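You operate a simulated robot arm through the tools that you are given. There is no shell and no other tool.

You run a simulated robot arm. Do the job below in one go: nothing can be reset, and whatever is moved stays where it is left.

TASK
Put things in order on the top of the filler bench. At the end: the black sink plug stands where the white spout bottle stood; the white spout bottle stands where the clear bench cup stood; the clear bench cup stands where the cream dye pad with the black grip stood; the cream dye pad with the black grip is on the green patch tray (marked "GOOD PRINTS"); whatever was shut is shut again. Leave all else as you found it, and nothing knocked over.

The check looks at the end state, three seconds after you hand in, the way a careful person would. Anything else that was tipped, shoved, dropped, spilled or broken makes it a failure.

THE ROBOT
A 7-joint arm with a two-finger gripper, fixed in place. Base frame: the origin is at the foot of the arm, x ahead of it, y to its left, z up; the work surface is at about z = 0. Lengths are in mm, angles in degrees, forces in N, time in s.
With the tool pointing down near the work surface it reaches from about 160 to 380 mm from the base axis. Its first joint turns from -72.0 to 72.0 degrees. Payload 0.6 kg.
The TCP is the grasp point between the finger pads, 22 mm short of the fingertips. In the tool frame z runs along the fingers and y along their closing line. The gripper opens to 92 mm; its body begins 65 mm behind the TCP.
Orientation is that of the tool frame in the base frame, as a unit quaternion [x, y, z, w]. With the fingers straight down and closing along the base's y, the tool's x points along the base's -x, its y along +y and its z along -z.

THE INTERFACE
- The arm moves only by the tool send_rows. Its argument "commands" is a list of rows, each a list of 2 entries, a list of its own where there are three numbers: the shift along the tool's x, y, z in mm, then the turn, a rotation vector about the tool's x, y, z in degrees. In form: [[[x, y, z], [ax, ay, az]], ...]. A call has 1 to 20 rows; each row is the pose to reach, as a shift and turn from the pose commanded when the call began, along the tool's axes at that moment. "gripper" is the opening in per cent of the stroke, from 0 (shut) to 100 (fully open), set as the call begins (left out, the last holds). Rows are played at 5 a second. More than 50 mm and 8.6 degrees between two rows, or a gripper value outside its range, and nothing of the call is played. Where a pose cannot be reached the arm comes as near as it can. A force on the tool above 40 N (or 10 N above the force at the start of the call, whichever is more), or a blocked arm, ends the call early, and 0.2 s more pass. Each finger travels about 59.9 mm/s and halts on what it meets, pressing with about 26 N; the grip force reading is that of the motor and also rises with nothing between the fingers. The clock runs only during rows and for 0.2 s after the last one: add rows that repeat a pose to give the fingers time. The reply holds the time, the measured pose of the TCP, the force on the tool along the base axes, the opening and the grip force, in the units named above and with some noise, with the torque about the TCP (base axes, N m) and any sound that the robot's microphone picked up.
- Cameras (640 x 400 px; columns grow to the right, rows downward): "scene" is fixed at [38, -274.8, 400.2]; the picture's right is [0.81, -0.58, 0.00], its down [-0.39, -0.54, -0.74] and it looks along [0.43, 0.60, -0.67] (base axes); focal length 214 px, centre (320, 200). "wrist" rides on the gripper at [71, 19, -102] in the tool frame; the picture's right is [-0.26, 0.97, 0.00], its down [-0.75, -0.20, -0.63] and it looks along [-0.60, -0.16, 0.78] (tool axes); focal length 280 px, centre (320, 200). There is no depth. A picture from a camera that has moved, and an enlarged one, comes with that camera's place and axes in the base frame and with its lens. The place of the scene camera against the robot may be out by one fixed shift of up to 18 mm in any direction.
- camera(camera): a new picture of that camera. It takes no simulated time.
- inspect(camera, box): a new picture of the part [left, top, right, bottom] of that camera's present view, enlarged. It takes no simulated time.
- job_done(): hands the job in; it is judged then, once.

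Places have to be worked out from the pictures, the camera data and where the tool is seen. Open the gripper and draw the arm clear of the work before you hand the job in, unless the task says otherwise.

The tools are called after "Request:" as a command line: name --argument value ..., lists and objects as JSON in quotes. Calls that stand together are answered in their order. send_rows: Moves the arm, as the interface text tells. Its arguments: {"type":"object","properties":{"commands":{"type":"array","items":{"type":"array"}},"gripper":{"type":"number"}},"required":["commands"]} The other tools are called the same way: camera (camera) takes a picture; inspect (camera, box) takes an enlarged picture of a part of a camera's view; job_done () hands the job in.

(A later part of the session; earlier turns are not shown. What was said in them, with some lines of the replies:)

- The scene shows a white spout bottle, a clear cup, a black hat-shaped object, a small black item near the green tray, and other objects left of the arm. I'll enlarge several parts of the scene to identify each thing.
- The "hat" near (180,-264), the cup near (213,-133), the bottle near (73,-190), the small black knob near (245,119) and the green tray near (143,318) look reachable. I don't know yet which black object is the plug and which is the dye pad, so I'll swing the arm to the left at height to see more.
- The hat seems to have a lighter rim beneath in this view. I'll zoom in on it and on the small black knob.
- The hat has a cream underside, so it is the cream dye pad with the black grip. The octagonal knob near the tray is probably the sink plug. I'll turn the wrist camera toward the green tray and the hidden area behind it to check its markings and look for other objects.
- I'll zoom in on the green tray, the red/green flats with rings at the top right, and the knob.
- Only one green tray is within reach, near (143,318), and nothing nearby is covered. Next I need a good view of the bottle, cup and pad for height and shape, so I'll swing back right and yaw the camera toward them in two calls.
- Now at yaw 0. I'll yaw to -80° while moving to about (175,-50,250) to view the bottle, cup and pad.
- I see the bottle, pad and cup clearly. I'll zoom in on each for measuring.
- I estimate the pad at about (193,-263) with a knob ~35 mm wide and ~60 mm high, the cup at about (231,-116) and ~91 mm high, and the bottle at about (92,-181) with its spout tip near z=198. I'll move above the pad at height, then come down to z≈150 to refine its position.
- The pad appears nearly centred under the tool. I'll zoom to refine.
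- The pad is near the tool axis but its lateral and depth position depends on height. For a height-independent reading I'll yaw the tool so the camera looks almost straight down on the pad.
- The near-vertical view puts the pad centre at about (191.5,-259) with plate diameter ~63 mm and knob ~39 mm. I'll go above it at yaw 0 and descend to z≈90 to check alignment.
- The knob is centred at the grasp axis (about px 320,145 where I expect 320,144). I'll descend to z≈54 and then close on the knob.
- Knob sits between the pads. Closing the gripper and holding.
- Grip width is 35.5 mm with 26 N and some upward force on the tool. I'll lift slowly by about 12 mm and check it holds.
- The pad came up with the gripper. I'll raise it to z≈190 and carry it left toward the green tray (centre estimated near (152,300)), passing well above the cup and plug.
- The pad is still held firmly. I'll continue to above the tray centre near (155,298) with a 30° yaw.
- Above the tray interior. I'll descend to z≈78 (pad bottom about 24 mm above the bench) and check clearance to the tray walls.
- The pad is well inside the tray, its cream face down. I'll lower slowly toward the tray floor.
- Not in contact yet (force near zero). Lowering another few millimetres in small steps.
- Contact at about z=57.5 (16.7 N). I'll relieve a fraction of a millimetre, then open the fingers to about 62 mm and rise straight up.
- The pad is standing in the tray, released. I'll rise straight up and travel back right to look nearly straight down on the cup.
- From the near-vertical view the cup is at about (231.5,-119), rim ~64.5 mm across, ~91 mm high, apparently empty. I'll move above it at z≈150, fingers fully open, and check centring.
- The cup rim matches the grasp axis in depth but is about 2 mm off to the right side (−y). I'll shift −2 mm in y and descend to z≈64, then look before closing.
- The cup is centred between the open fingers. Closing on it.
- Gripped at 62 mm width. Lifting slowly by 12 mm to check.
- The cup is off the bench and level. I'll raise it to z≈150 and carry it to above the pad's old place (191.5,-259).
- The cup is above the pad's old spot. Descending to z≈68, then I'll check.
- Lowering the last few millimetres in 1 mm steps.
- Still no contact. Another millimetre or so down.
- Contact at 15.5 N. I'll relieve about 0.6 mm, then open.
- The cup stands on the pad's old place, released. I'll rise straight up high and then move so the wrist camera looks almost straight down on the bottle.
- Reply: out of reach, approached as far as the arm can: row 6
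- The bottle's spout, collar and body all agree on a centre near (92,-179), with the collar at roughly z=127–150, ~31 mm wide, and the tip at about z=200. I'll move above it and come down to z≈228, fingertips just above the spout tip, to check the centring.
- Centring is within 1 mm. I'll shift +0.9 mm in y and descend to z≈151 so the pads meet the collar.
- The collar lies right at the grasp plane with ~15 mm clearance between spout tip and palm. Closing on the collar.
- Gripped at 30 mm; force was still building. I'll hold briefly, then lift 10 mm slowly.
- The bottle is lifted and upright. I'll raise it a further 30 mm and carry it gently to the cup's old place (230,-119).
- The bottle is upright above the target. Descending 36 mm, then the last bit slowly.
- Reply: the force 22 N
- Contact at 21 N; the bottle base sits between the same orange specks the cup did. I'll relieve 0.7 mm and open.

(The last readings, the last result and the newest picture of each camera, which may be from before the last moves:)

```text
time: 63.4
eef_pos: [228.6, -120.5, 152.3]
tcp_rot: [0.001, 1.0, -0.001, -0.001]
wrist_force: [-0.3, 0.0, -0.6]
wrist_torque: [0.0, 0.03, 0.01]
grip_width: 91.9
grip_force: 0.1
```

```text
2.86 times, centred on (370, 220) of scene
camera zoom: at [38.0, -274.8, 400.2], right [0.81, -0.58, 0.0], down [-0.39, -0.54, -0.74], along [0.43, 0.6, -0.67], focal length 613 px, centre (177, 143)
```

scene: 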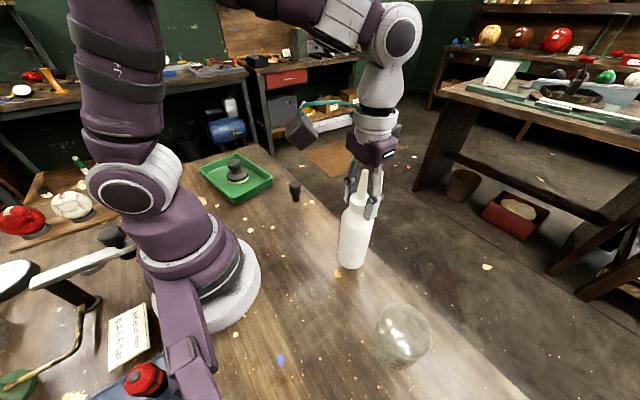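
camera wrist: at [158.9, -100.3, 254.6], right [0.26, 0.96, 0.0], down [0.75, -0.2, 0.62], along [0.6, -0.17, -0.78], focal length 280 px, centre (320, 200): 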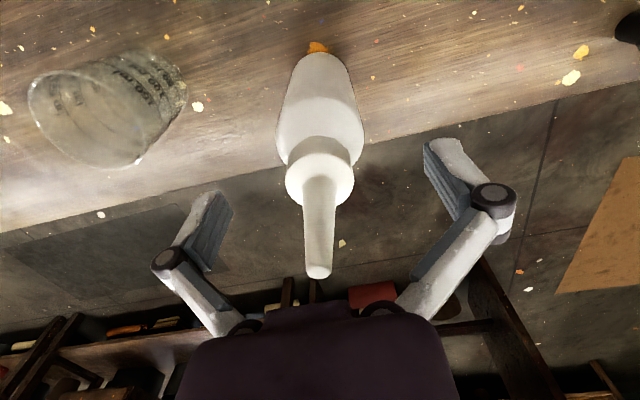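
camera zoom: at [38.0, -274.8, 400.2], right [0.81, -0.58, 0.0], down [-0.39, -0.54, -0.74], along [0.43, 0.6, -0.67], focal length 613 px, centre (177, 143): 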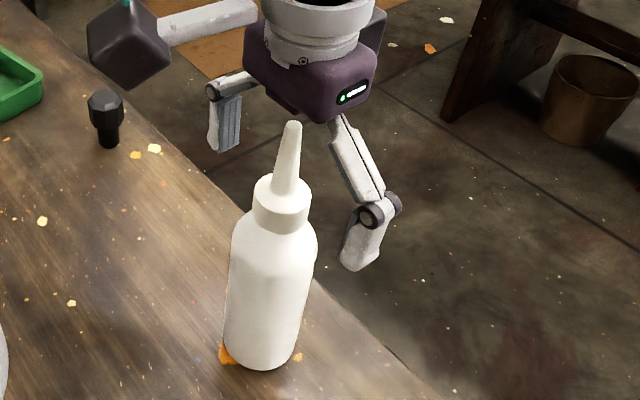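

The bottle stands on the cup's old place. I'll rise straight up well clear of the spout, then go left to look down on the black plug.

Request:
send_rows --commands '[[[0, 0, -20], [0, 0, 0]], [[0, 0, -55], [0, 0, 0]], [[0, 0, -95], [0, 0, 0]], [[0, 0, -136], [0, 0, 0]], [[-2, 30, -136], [0, 0, 0]], [[-5, 60, -130], [0, 0, 0]], [[-8, 90, -115], [0, 0, 0]], [[-10, 120, -100], [0, 0, 0]], [[-25, 146, -85], [0, 0, 0]], [[-40, 172, -70], [0, 0, 0]], [[-55, 198, -55], [0, 0, 0]], [[-74, 225, -48], [0, 0, 0]], [[-74, 225, -48], [0, 0, 0]]]'

Request:
camera --camera "wrist"

Request:
camera --camera "scene"

```text
time: 66.2
eef_pos: [303.5, 105.8, 200.3]
tcp_rot: [0.001, 1.0, -0.001, -0.001]
wrist_force: [-0.2, 0.2, 0.6]
wrist_torque: [-0.01, 0.0, 0.03]
grip_width: 92.0
grip_force: 0.1
```

```text
taken
camera wrist: at [233.2, 125.3, 302.4], right [0.26, 0.96, 0.0], down [0.75, -0.21, 0.62], along [0.6, -0.17, -0.78], focal length 280 px, centre (320, 200)
```

wrist: 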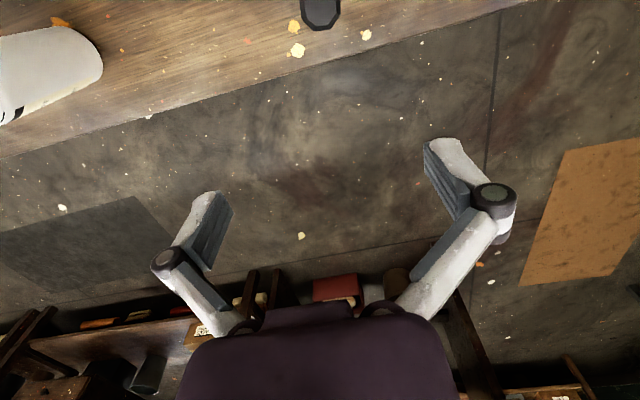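

```text
taken
```

scene: 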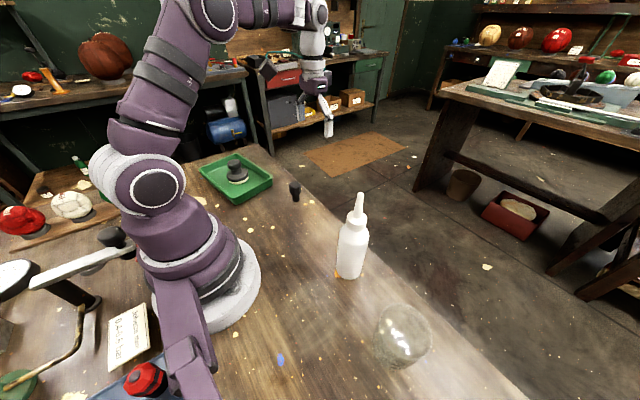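

Request:
inspect --camera "wrist" --box '[280, 0, 360, 50]'

Request:
inspect --camera "scene" --box '[270, 165, 334, 213]'

```text
8.00 times, centred on (320, 25) of wrist
camera zoom: at [233.2, 125.3, 302.4], right [0.26, 0.96, 0.0], down [0.75, -0.21, 0.62], along [0.6, -0.17, -0.78], focal length 2243 px, centre (320, 1600)
```

zoom: 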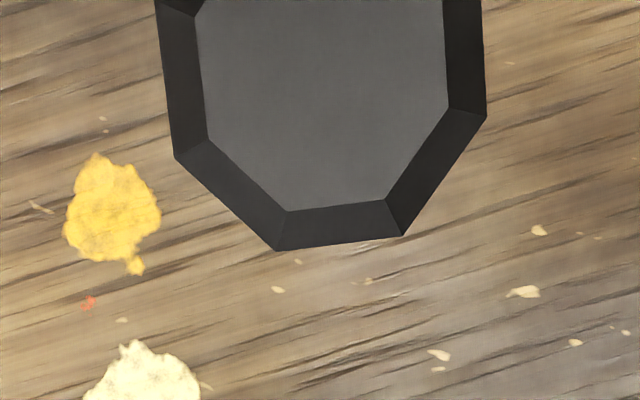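

```text
8.33 times, centred on (302, 189) of scene
camera zoom: at [38.0, -274.8, 400.2], right [0.81, -0.58, 0.0], down [-0.39, -0.54, -0.74], along [0.43, 0.6, -0.67], focal length 1787 px, centre (470, 292)
```

zoom: 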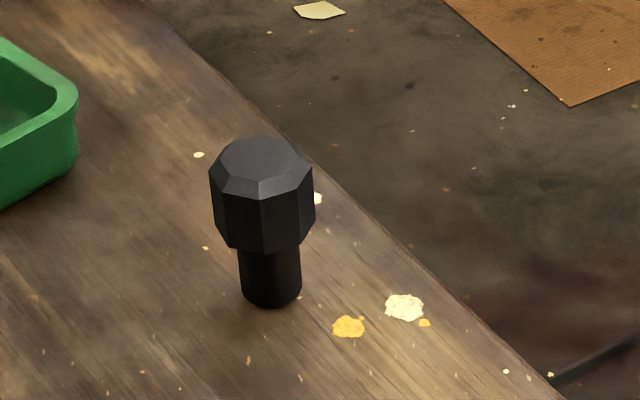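

The plug's octagonal head is centred near (251.7,120.7), ~30 mm across flats, ~58 mm tall on a ~20 mm stem; its flats face about −9° yaw. I'll go above it with that yaw and come down to z≈100 to check.

Request:
send_rows --commands '[[[17.5, 4.8, 0], [0, 0, 3.1]], [[35, 9.6, 0], [0, 0, 6.3]], [[52.5, 14.4, 0], [0, 0, 9.4]], [[52.5, 14.4, 35], [0, 0, 9.4]], [[52.5, 14.4, 70], [0, 0, 9.4]], [[52.5, 14.4, 100], [0, 0, 9.4]], [[52.5, 14.4, 100], [0, 0, 9.4]]]' --gripper 75

Request:
camera --camera "wrist"

Request:
inspect --camera "wrist" --box '[270, 90, 370, 190]'

Request:
inspect --camera "scene" --box '[240, 120, 368, 220]'

```text
time: 67.8
eef_pos: [251.6, 119.5, 99.0]
tcp_rot: [0.083, 0.997, 0.0, -0.001]
wrist_force: [0.0, -0.3, 0.6]
wrist_torque: [0.01, -0.01, -0.03]
grip_width: 69.1
grip_force: 0.1
```

```text
taken
camera wrist: at [185.3, 150.6, 201.6], right [0.42, 0.91, 0.0], down [0.71, -0.33, 0.62], along [0.57, -0.26, -0.78], focal length 280 px, centre (320, 200)
```

wrist: 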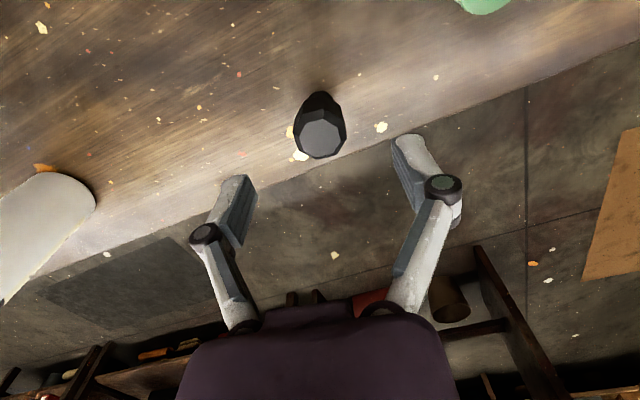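

```text
4.00 times, centred on (320, 140) of wrist
camera zoom: at [185.3, 150.6, 201.6], right [0.42, 0.91, 0.0], down [0.71, -0.33, 0.62], along [0.57, -0.26, -0.78], focal length 1122 px, centre (320, 440)
```

zoom: 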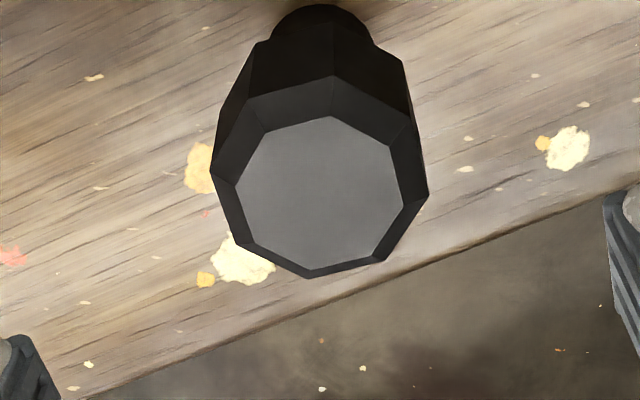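

```text
4.00 times, centred on (304, 170) of scene
camera zoom: at [38.0, -274.8, 400.2], right [0.81, -0.58, 0.0], down [-0.39, -0.54, -0.74], along [0.43, 0.6, -0.67], focal length 858 px, centre (384, 320)
```

zoom: 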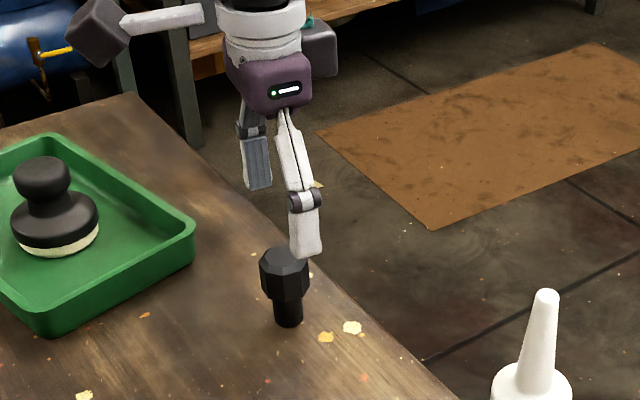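

Flats are aligned with the closing line and the head is centred on the axis. Descending to z≈46.

Request:
send_rows --commands '[[[0, 0, 18], [0, 0, 0]], [[0, 0, 36], [0, 0, 0]], [[0, 0, 48], [0, 0, 0]], [[0, 0, 53.5], [0, 0, 0]], [[0, 0, 53.5], [0, 0, 0]]]'

Request:
camera --camera "wrist"

Request:
inspect --camera "scene" --box '[240, 120, 368, 220]'

```text
time: 69.0
eef_pos: [250.4, 120.2, 45.7]
tcp_rot: [0.083, 0.997, -0.001, -0.001]
wrist_force: [0.4, 0.0, -0.4]
wrist_torque: [0.0, -0.01, -0.06]
grip_width: 68.9
grip_force: 0.1
```

```text
taken
camera wrist: at [185.1, 150.4, 148.2], right [0.42, 0.91, 0.0], down [0.71, -0.33, 0.62], along [0.57, -0.26, -0.78], focal length 280 px, centre (320, 200)
```

wrist: 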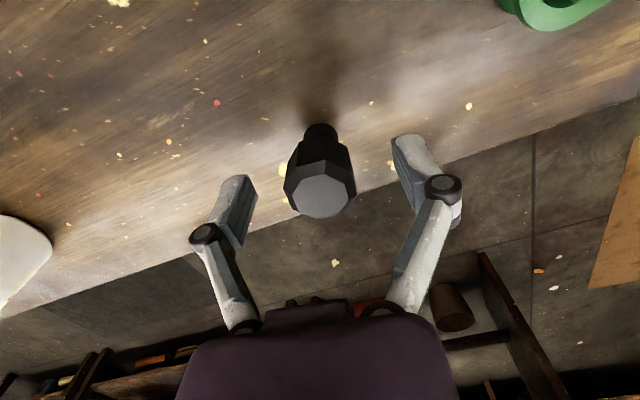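

```text
4.00 times, centred on (304, 170) of scene
camera zoom: at [38.0, -274.8, 400.2], right [0.81, -0.58, 0.0], down [-0.39, -0.54, -0.74], along [0.43, 0.6, -0.67], focal length 858 px, centre (384, 320)
```

zoom: 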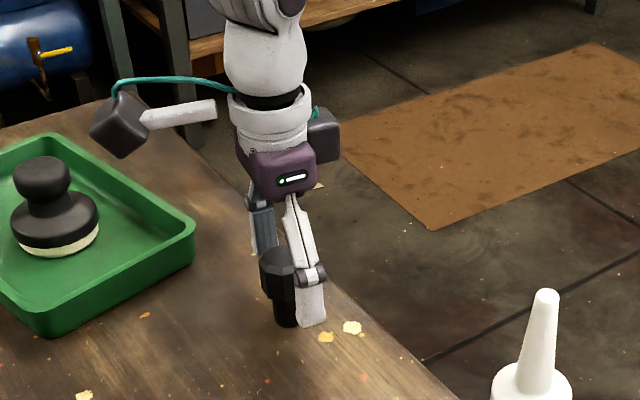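

The head is between the pads. Closing on its flats.

Request:
send_rows --commands '[[[0, 0, 0], [0, 0, 0]], [[0, 0, 0], [0, 0, 0]], [[0, 0, 0], [0, 0, 0]], [[0, 0, 0], [0, 0, 0]], [[0, 0, 0], [0, 0, 0]]]' --gripper 0

Request:
camera --camera "wrist"

Request:
inspect --camera "scene" --box '[240, 120, 368, 220]'

```text
time: 70.2
eef_pos: [249.7, 118.2, 45.0]
tcp_rot: [0.083, 0.997, -0.001, 0.0]
wrist_force: [0.8, 3.1, 5.0]
wrist_torque: [0.08, -0.01, -0.01]
grip_width: 28.3
grip_force: 26.3
```

```text
taken
camera wrist: at [185.1, 150.5, 148.3], right [0.42, 0.91, 0.0], down [0.71, -0.33, 0.62], along [0.57, -0.26, -0.78], focal length 280 px, centre (320, 200)
```

wrist: 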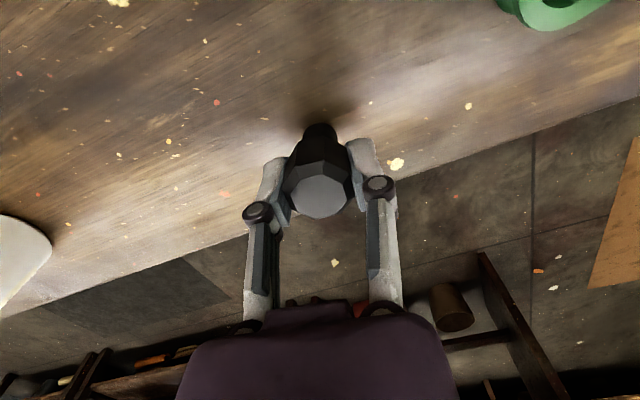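

```text
4.00 times, centred on (304, 170) of scene
camera zoom: at [38.0, -274.9, 400.2], right [0.81, -0.58, 0.0], down [-0.39, -0.54, -0.74], along [0.43, 0.6, -0.67], focal length 858 px, centre (384, 320)
```

zoom: 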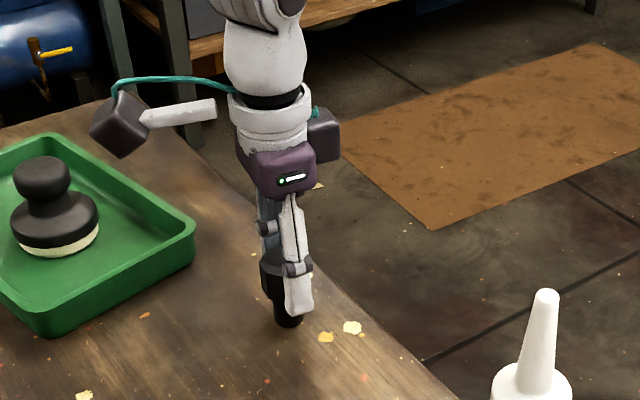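

Gripped at 28.3 mm with 26 N. Lifting slowly by 10 mm to see that it comes freely.

Request:
send_rows --commands '[[[0, 0, -2], [0, 0, 0]], [[0, 0, -4], [0, 0, 0]], [[0, 0, -6], [0, 0, 0]], [[0, 0, -8], [0, 0, 0]], [[0, 0, -10], [0, 0, 0]], [[0, 0, -10], [0, 0, 0]]]'

Request:
camera --camera "wrist"

Request:
inspect --camera "scene" --box '[240, 120, 368, 220]'

```text
time: 71.6
eef_pos: [252.1, 119.4, 56.0]
tcp_rot: [0.083, 0.997, 0.0, -0.001]
wrist_force: [-0.1, 0.1, -0.8]
wrist_torque: [-0.02, 0.03, 0.03]
grip_width: 28.0
grip_force: 26.2
```

```text
taken
camera wrist: at [184.9, 150.4, 158.4], right [0.42, 0.91, 0.0], down [0.71, -0.33, 0.62], along [0.57, -0.26, -0.78], focal length 280 px, centre (320, 200)
```

wrist: 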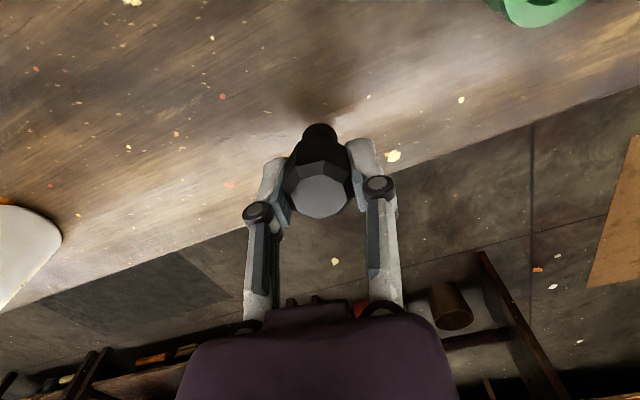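

```text
4.00 times, centred on (304, 170) of scene
camera zoom: at [38.0, -274.8, 400.2], right [0.81, -0.58, 0.0], down [-0.39, -0.54, -0.74], along [0.43, 0.6, -0.67], focal length 858 px, centre (384, 320)
```

zoom: 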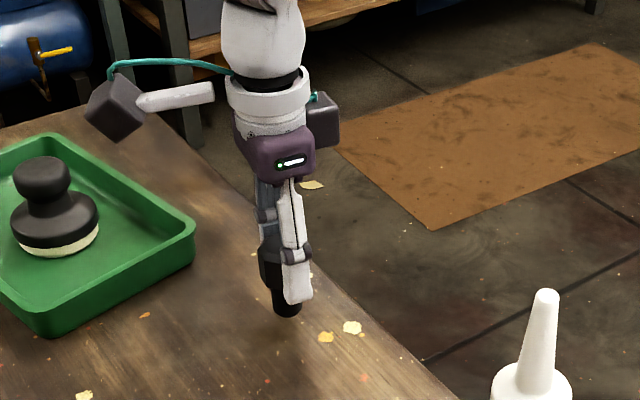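

The plug is free and held level. I'll raise it to z≈250 and carry it along an inner path, well clear of the bottle, to above the bottle's old place (92,-179).

Request:
send_rows --commands '[[[0, 0, -30], [0, 0, 0]], [[0, 0, -70], [0, 0, 0]], [[0, 0, -112], [0, 0, 0]], [[0, 0, -154], [0, 0, 0]], [[0, 0, -194], [0, 0, 0]], [[7.8, -31.7, -194], [0, 0, 0]], [[15.6, -63.5, -194], [0, 0, 0]], [[23.4, -95.2, -194], [0, 0, 0]], [[31.2, -126.9, -194], [0, 0, 0]], [[44, -159.3, -194], [0, 0, 0]], [[56.9, -191.7, -194], [0, 0, 0]], [[69.7, -224.2, -194], [0, 0, 0]], [[82.6, -256.6, -194], [0, 0, 0]], [[95.4, -289, -194], [0, 0, 0]], [[104, -310, -194], [0, 0, 0]], [[108.3, -321.4, -194], [0, 0, 0]], [[108.3, -321.4, -194], [0, 0, 0]]]'

Request:
camera --camera "wrist"

Request:
camera --camera "scene"

```text
time: 75.2
eef_pos: [89.8, -180.0, 251.7]
tcp_rot: [0.083, 0.997, -0.001, 0.0]
wrist_force: [0.6, 0.2, -1.3]
wrist_torque: [-0.03, 0.01, 0.02]
grip_width: 28.4
grip_force: 26.5
```

```text
taken
camera wrist: at [25.2, -148.4, 353.7], right [0.42, 0.91, 0.0], down [0.71, -0.32, 0.62], along [0.57, -0.26, -0.78], focal length 280 px, centre (320, 200)
```

wrist: 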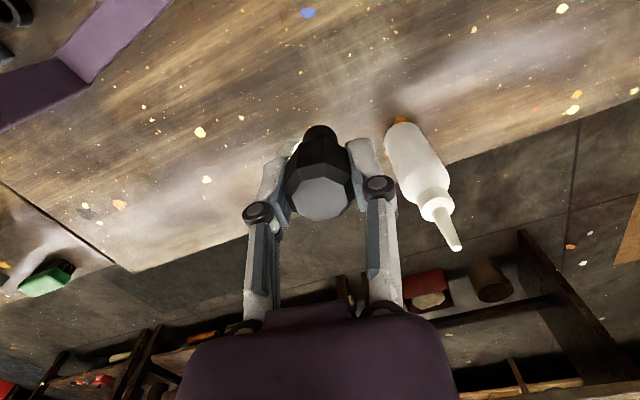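

```text
taken
```

scene: 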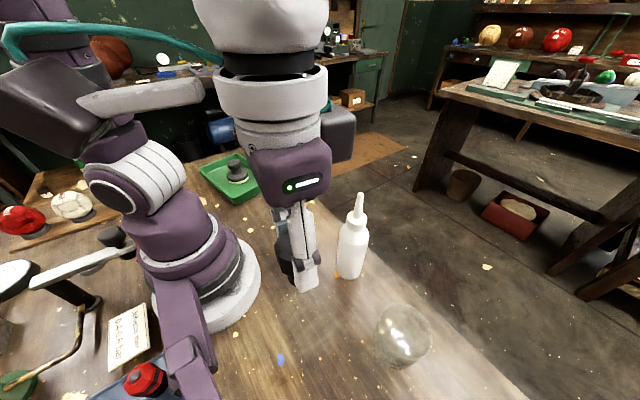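

The plug is above the target, held firmly. Before lowering, I want to check the purple bar at the upper left of the wrist view for clearance with the camera box.

Request:
inspect --camera "wrist" --box '[0, 0, 200, 150]'

Request:
inspect --camera "scene" --box '[60, 220, 300, 400]'

```text
2.67 times, centred on (100, 75) of wrist
camera zoom: at [25.2, -148.4, 353.7], right [0.42, 0.91, 0.0], down [0.71, -0.32, 0.62], along [0.57, -0.26, -0.78], focal length 748 px, centre (907, 533)
```

zoom: 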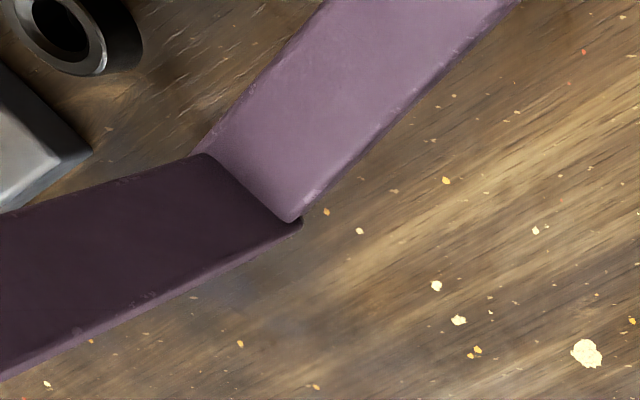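

```text
2.22 times, centred on (180, 310) of scene
camera zoom: at [38.0, -274.9, 400.2], right [0.81, -0.58, 0.0], down [-0.39, -0.54, -0.74], along [0.43, 0.6, -0.67], focal length 477 px, centre (631, -44)
```

zoom: 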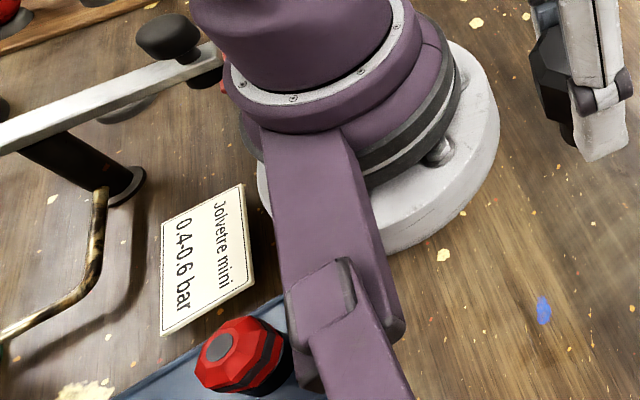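

The purple bar (likely a mast from the base) runs near x≈-16 at z≈100, which leaves modest room for the camera box at this yaw. I'll yaw to about −40° to move the camera box away from it, then descend to z≈110 and check.

Request:
send_rows --commands '[[[0, 0, 0], [0, 0, 7.6]], [[0, 0, 0], [0, 0, 15.2]], [[0, 0, 0], [0, 0, 22.9]], [[0, 0, 0], [0, 0, 30.5]], [[0, 0, 35], [0, 0, 30.5]], [[0, 0, 70], [0, 0, 30.5]], [[0, 0, 105], [0, 0, 30.5]], [[0, 0, 140], [0, 0, 30.5]], [[0, 0, 140], [0, 0, 30.5]]]'

Request:
camera --camera "wrist"

Request:
camera --camera "scene"

```text
time: 77.2
eef_pos: [90.6, -178.3, 110.2]
tcp_rot: [0.342, 0.94, -0.001, 0.0]
wrist_force: [0.4, -0.4, -1.0]
wrist_torque: [-0.01, 0.0, -0.02]
grip_width: 28.2
grip_force: 26.0
```

```text
taken
camera wrist: at [49.3, -117.8, 213.0], right [0.82, 0.57, 0.0], down [0.45, -0.64, 0.63], along [0.36, -0.51, -0.78], focal length 280 px, centre (320, 200)
```

wrist: 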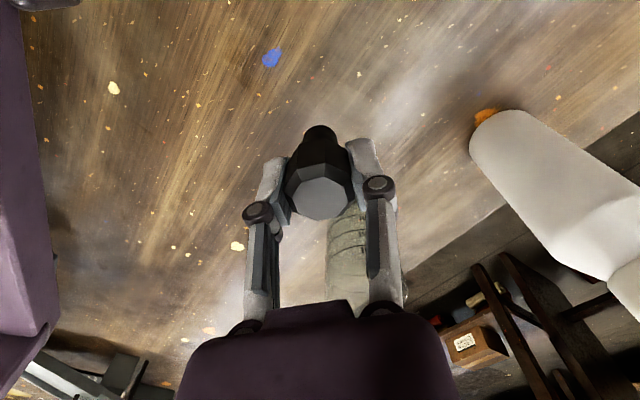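

```text
taken
```

scene: 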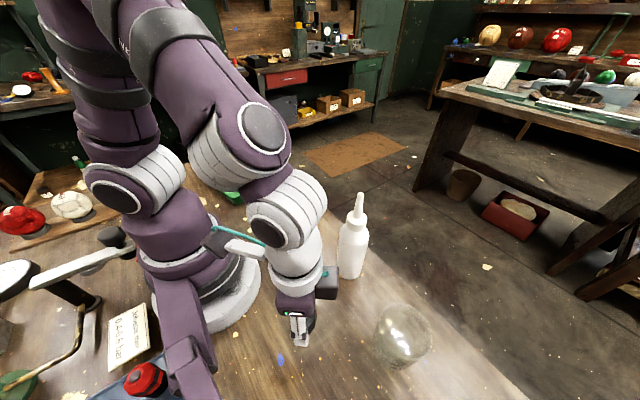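

Clearances look good and the plug is vertical. Small position correction (about 1 mm), then descend to z≈52.

Request:
send_rows --commands '[[[-0.9, -0.6, 10], [0, 0, 0]], [[-0.9, -0.6, 25], [0, 0, 0]], [[-0.9, -0.6, 40], [0, 0, 0]], [[-0.9, -0.6, 52], [0, 0, 0]], [[-0.9, -0.6, 58], [0, 0, 0]], [[-0.9, -0.6, 58], [0, 0, 0]]]'

Request:
camera --camera "wrist"

Request:
inspect --camera "scene" --box '[220, 230, 400, 390]'

```text
time: 78.6
eef_pos: [90.6, -180.0, 53.2]
tcp_rot: [0.342, 0.94, -0.001, 0.0]
wrist_force: [-0.8, -0.5, 0.1]
wrist_torque: [-0.02, 0.01, 0.02]
grip_width: 28.0
grip_force: 25.9
```

```text
taken
camera wrist: at [50.1, -119.7, 155.6], right [0.82, 0.57, 0.0], down [0.45, -0.64, 0.63], along [0.36, -0.51, -0.78], focal length 280 px, centre (320, 200)
```

wrist: 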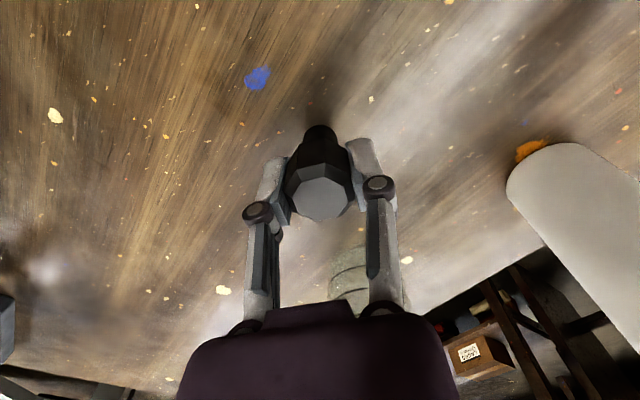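

```text
2.50 times, centred on (310, 310) of scene
camera zoom: at [38.0, -274.8, 400.2], right [0.81, -0.58, 0.0], down [-0.39, -0.54, -0.74], along [0.43, 0.6, -0.67], focal length 536 px, centre (345, -75)
```

zoom: 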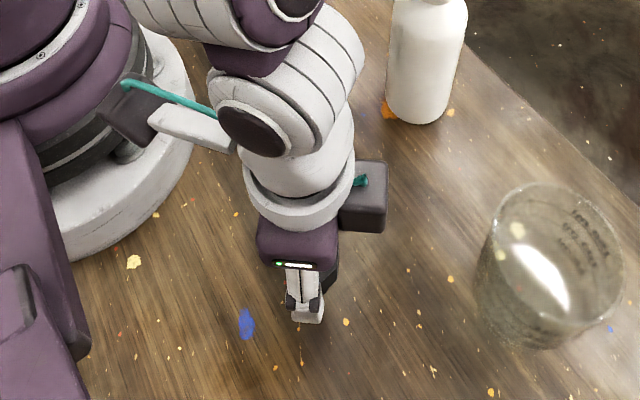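

The plug is just above the surface. Lowering slowly to contact.

Request:
send_rows --commands '[[[0.5, 0.5, 1.5], [0, 0, 0]], [[0.5, 0.5, 3], [0, 0, 0]], [[0.5, 0.5, 4.5], [0, 0, 0]], [[0.5, 0.5, 6], [0, 0, 0]], [[0.5, 0.5, 6.8], [0, 0, 0]], [[0.5, 0.5, 6.8], [0, 0, 0]]]'

```text
time: 80.0
eef_pos: [92.0, -180.6, 47.0]
tcp_rot: [0.342, 0.94, -0.001, 0.0]
wrist_force: [-0.1, 1.1, 0.0]
wrist_torque: [0.03, 0.04, 0.0]
grip_width: 28.1
grip_force: 26.3
```

No contact yet. Lowering a further millimetre in small steps.

Request:
send_rows --commands '[[[0, 0, 0.4], [0, 0, 0]], [[0, 0, 0.8], [0, 0, 0]], [[0, 0, 0.8], [0, 0, 0]]]'

```text
time: 80.8
eef_pos: [91.6, -180.5, 45.7]
tcp_rot: [0.342, 0.94, -0.002, 0.001]
wrist_force: [-0.7, 3.3, 32.5]
wrist_torque: [0.12, 0.02, -0.04]
grip_width: 28.4
grip_force: 25.7
```

Contact at 32 N. Relieving about 0.7 mm, and checking before opening.

Request:
send_rows --commands '[[[0, 0, -0.6], [0, 0, 0]], [[0, 0, -0.6], [0, 0, 0]]]'

Request:
camera --camera "wrist"

Request:
inspect --camera "scene" --box '[260, 300, 360, 385]'

```text
time: 81.4
eef_pos: [91.8, -179.2, 45.0]
tcp_rot: [0.342, 0.94, -0.001, 0.0]
wrist_force: [1.2, -1.3, 1.4]
wrist_torque: [-0.07, -0.08, 0.01]
grip_width: 28.1
grip_force: 25.9
```

```text
taken
camera wrist: at [50.2, -119.4, 148.0], right [0.82, 0.57, 0.0], down [0.45, -0.64, 0.63], along [0.36, -0.51, -0.78], focal length 280 px, centre (320, 200)
```

wrist: 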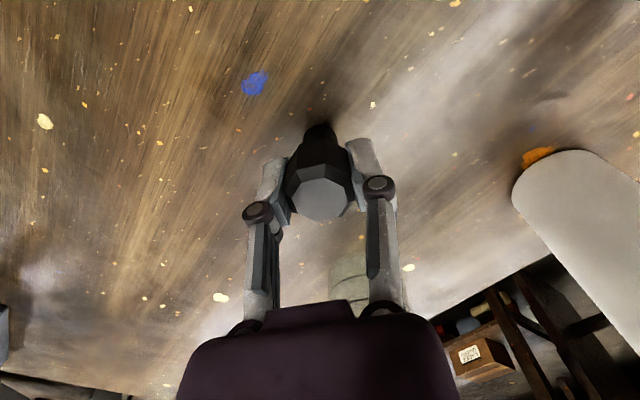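

```text
4.71 times, centred on (310, 342) of scene
camera zoom: at [38.0, -274.8, 400.2], right [0.81, -0.58, 0.0], down [-0.39, -0.54, -0.74], along [0.43, 0.6, -0.67], focal length 1009 px, centre (367, -471)
```

zoom: 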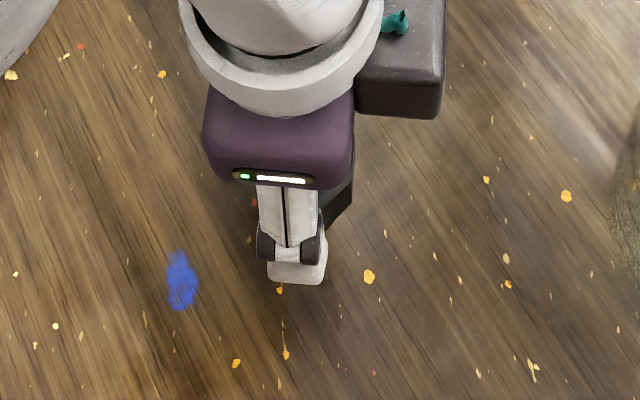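

Lightly resting now. Opening the fingers.

Request:
send_rows --commands '[[[0, 0, 0], [0, 0, 0]], [[0, 0, 0], [0, 0, 0]], [[0, 0, 0], [0, 0, 0]], [[0, 0, 0], [0, 0, 0]]]' --gripper 70

Request:
camera --camera "wrist"

Request:
inspect --camera "scene" --box '[260, 300, 360, 385]'

```text
time: 82.4
eef_pos: [91.2, -180.1, 46.3]
tcp_rot: [0.342, 0.94, -0.001, 0.0]
wrist_force: [0.0, 1.2, -0.3]
wrist_torque: [-0.03, 0.04, 0.01]
grip_width: 64.4
grip_force: 0.1
```

```text
taken
camera wrist: at [50.2, -119.5, 148.0], right [0.82, 0.57, 0.0], down [0.45, -0.64, 0.63], along [0.36, -0.51, -0.78], focal length 280 px, centre (320, 200)
```

wrist: 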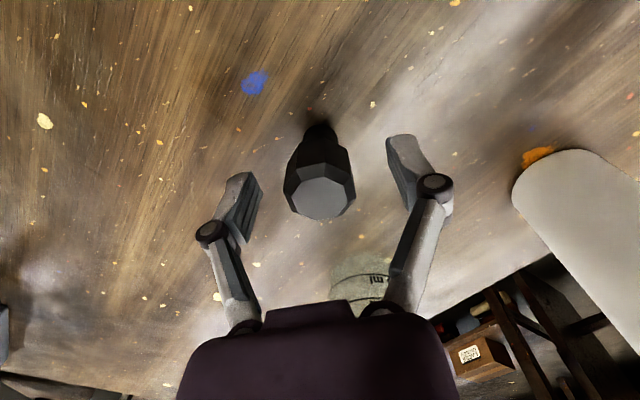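

```text
4.71 times, centred on (310, 342) of scene
camera zoom: at [38.0, -274.8, 400.2], right [0.81, -0.58, 0.0], down [-0.39, -0.54, -0.74], along [0.43, 0.6, -0.67], focal length 1009 px, centre (367, -471)
```

zoom: 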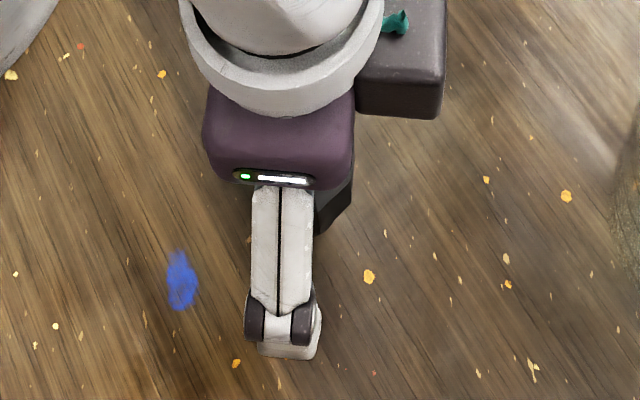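

The plug stands free between the open fingers. I'll rise straight up to z≈250 and then look at everything.

Request:
send_rows --commands '[[[0, 0, -12], [0, 0, 0]], [[0, 0, -30], [0, 0, 0]], [[0, 0, -60], [0, 0, 0]], [[0, 0, -100], [0, 0, 0]], [[0, 0, -140], [0, 0, 0]], [[0, 0, -180], [0, 0, 0]], [[0, 0, -220], [0, 0, 0]], [[0, 0, -220], [0, 0, 0]]]'

Request:
camera --camera "wrist"

Request:
camera --camera "scene"

```text
time: 84.2
eef_pos: [92.0, -179.0, 267.1]
tcp_rot: [0.341, 0.94, 0.0, -0.001]
wrist_force: [-0.2, -0.1, 0.1]
wrist_torque: [0.02, -0.02, -0.01]
grip_width: 64.5
grip_force: 0.1
```

```text
taken
camera wrist: at [50.6, -118.4, 369.5], right [0.82, 0.57, 0.0], down [0.45, -0.64, 0.63], along [0.36, -0.51, -0.78], focal length 280 px, centre (320, 200)
```

wrist: 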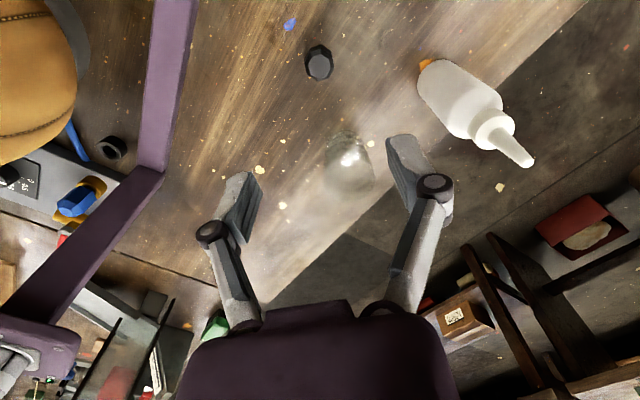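

```text
taken
```

scene: 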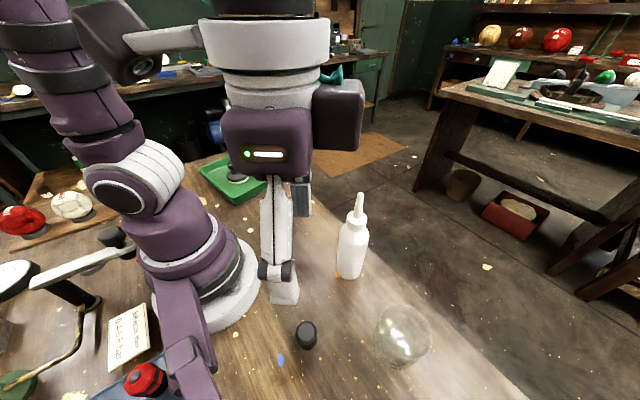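

The plug stands where the bottle was. I'll withdraw the arm to a high central pose and check the final scene.

Request:
send_rows --commands '[[[6.6, 26.9, -2.5], [0, 0, -5]], [[13.2, 53.9, -5], [0, 0, -10]], [[19.8, 80.8, -7.5], [0, 0, -15]], [[26.4, 107.7, -10], [0, 0, -20]], [[33, 134.6, -12.5], [0, 0, -25]], [[39.6, 161.6, -15], [0, 0, -30]], [[46.2, 188.5, -17.5], [0, 0, -35]], [[52.8, 215.4, -20], [0, 0, -40]], [[52.8, 215.4, -20], [0, 0, -40]]]' --gripper 100

Request:
camera --camera "scene"

Request:
camera --camera "wrist"

Request:
inspect --camera "scene" --box '[250, 180, 450, 385]'

Request:
inspect --camera "scene" --box '[180, 130, 320, 220]'

```text
time: 86.2
eef_pos: [190.0, 19.8, 284.7]
tcp_rot: [-0.001, 1.0, -0.001, -0.001]
wrist_force: [0.6, -0.1, -0.2]
wrist_torque: [0.01, -0.03, 0.0]
grip_width: 92.0
grip_force: 0.1
```

```text
taken
```

scene: 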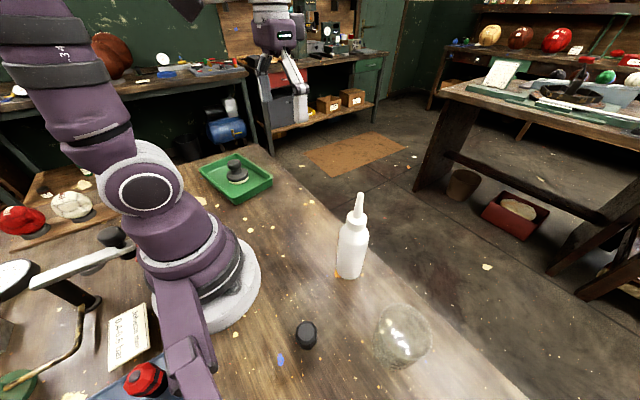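

```text
taken
camera wrist: at [120.3, 39.1, 387.8], right [0.26, 0.97, 0.0], down [0.75, -0.2, 0.62], along [0.6, -0.16, -0.78], focal length 280 px, centre (320, 200)
```

wrist: 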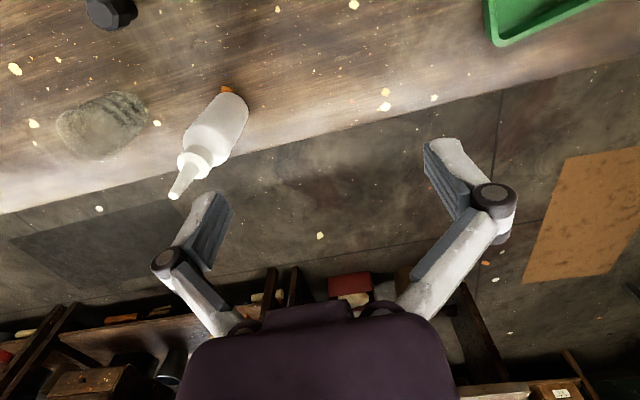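

```text
1.95 times, centred on (350, 282) of scene
camera zoom: at [38.0, -274.8, 400.2], right [0.81, -0.58, 0.0], down [-0.39, -0.54, -0.74], along [0.43, 0.6, -0.67], focal length 418 px, centre (262, 39)
```

zoom: 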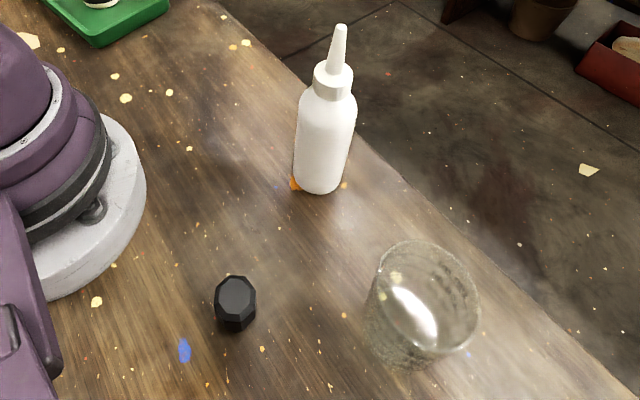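

```text
4.44 times, centred on (250, 175) of scene
camera zoom: at [38.0, -274.8, 400.2], right [0.81, -0.58, 0.0], down [-0.39, -0.54, -0.74], along [0.43, 0.6, -0.67], focal length 953 px, centre (631, 311)
```

zoom: 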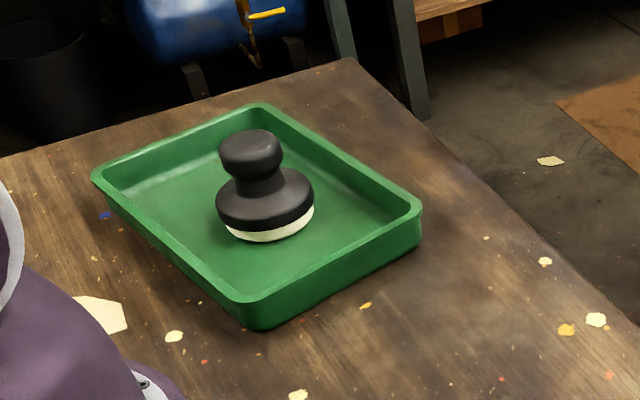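

All four objects are upright in their new places: the pad in the green tray, the cup on the pad's old spot, the bottle on the cup's old spot and the plug on the bottle's old spot. I found nothing that had been opened, the gripper is open and the arm is high and clear, so I'm handing in.

Request:
job_done

```text
The job is handed in.
```

I've handed the job in with all four objects moved and standing upright. The gripper is open and the arm is drawn up high, clear of the bench. I haven't seen the check's verdict.

| Object | Now at | Where that is |
|---|---|---|
| Cream dye pad with the black grip | about (156, 298) mm | near the middle of the green tray, cream face down |
| Clear bench cup | about (191, -259) mm | where the dye pad stood |
| White spout bottle | about (230, -119) mm | where the cup stood |
| Black sink plug | about (92, -179) mm | where the bottle stood |

I estimate each of the three swapped places is right to within a few millimetres, from the wrist camera pictures.

- **Tray marking:** I never saw the words "GOOD PRINTS". I used that tray because it was the only green tray I could see on the bench within the arm's reach.
- **Sink plug:** I took the black octagonal knob on a stem to be the sink plug, as it was the only other black object within reach. It lifted freely, with no hole under it.
- **Things shut:** I didn't open anything, so there was nothing to shut again.

No picture or force reading showed anything else being touched or moved.
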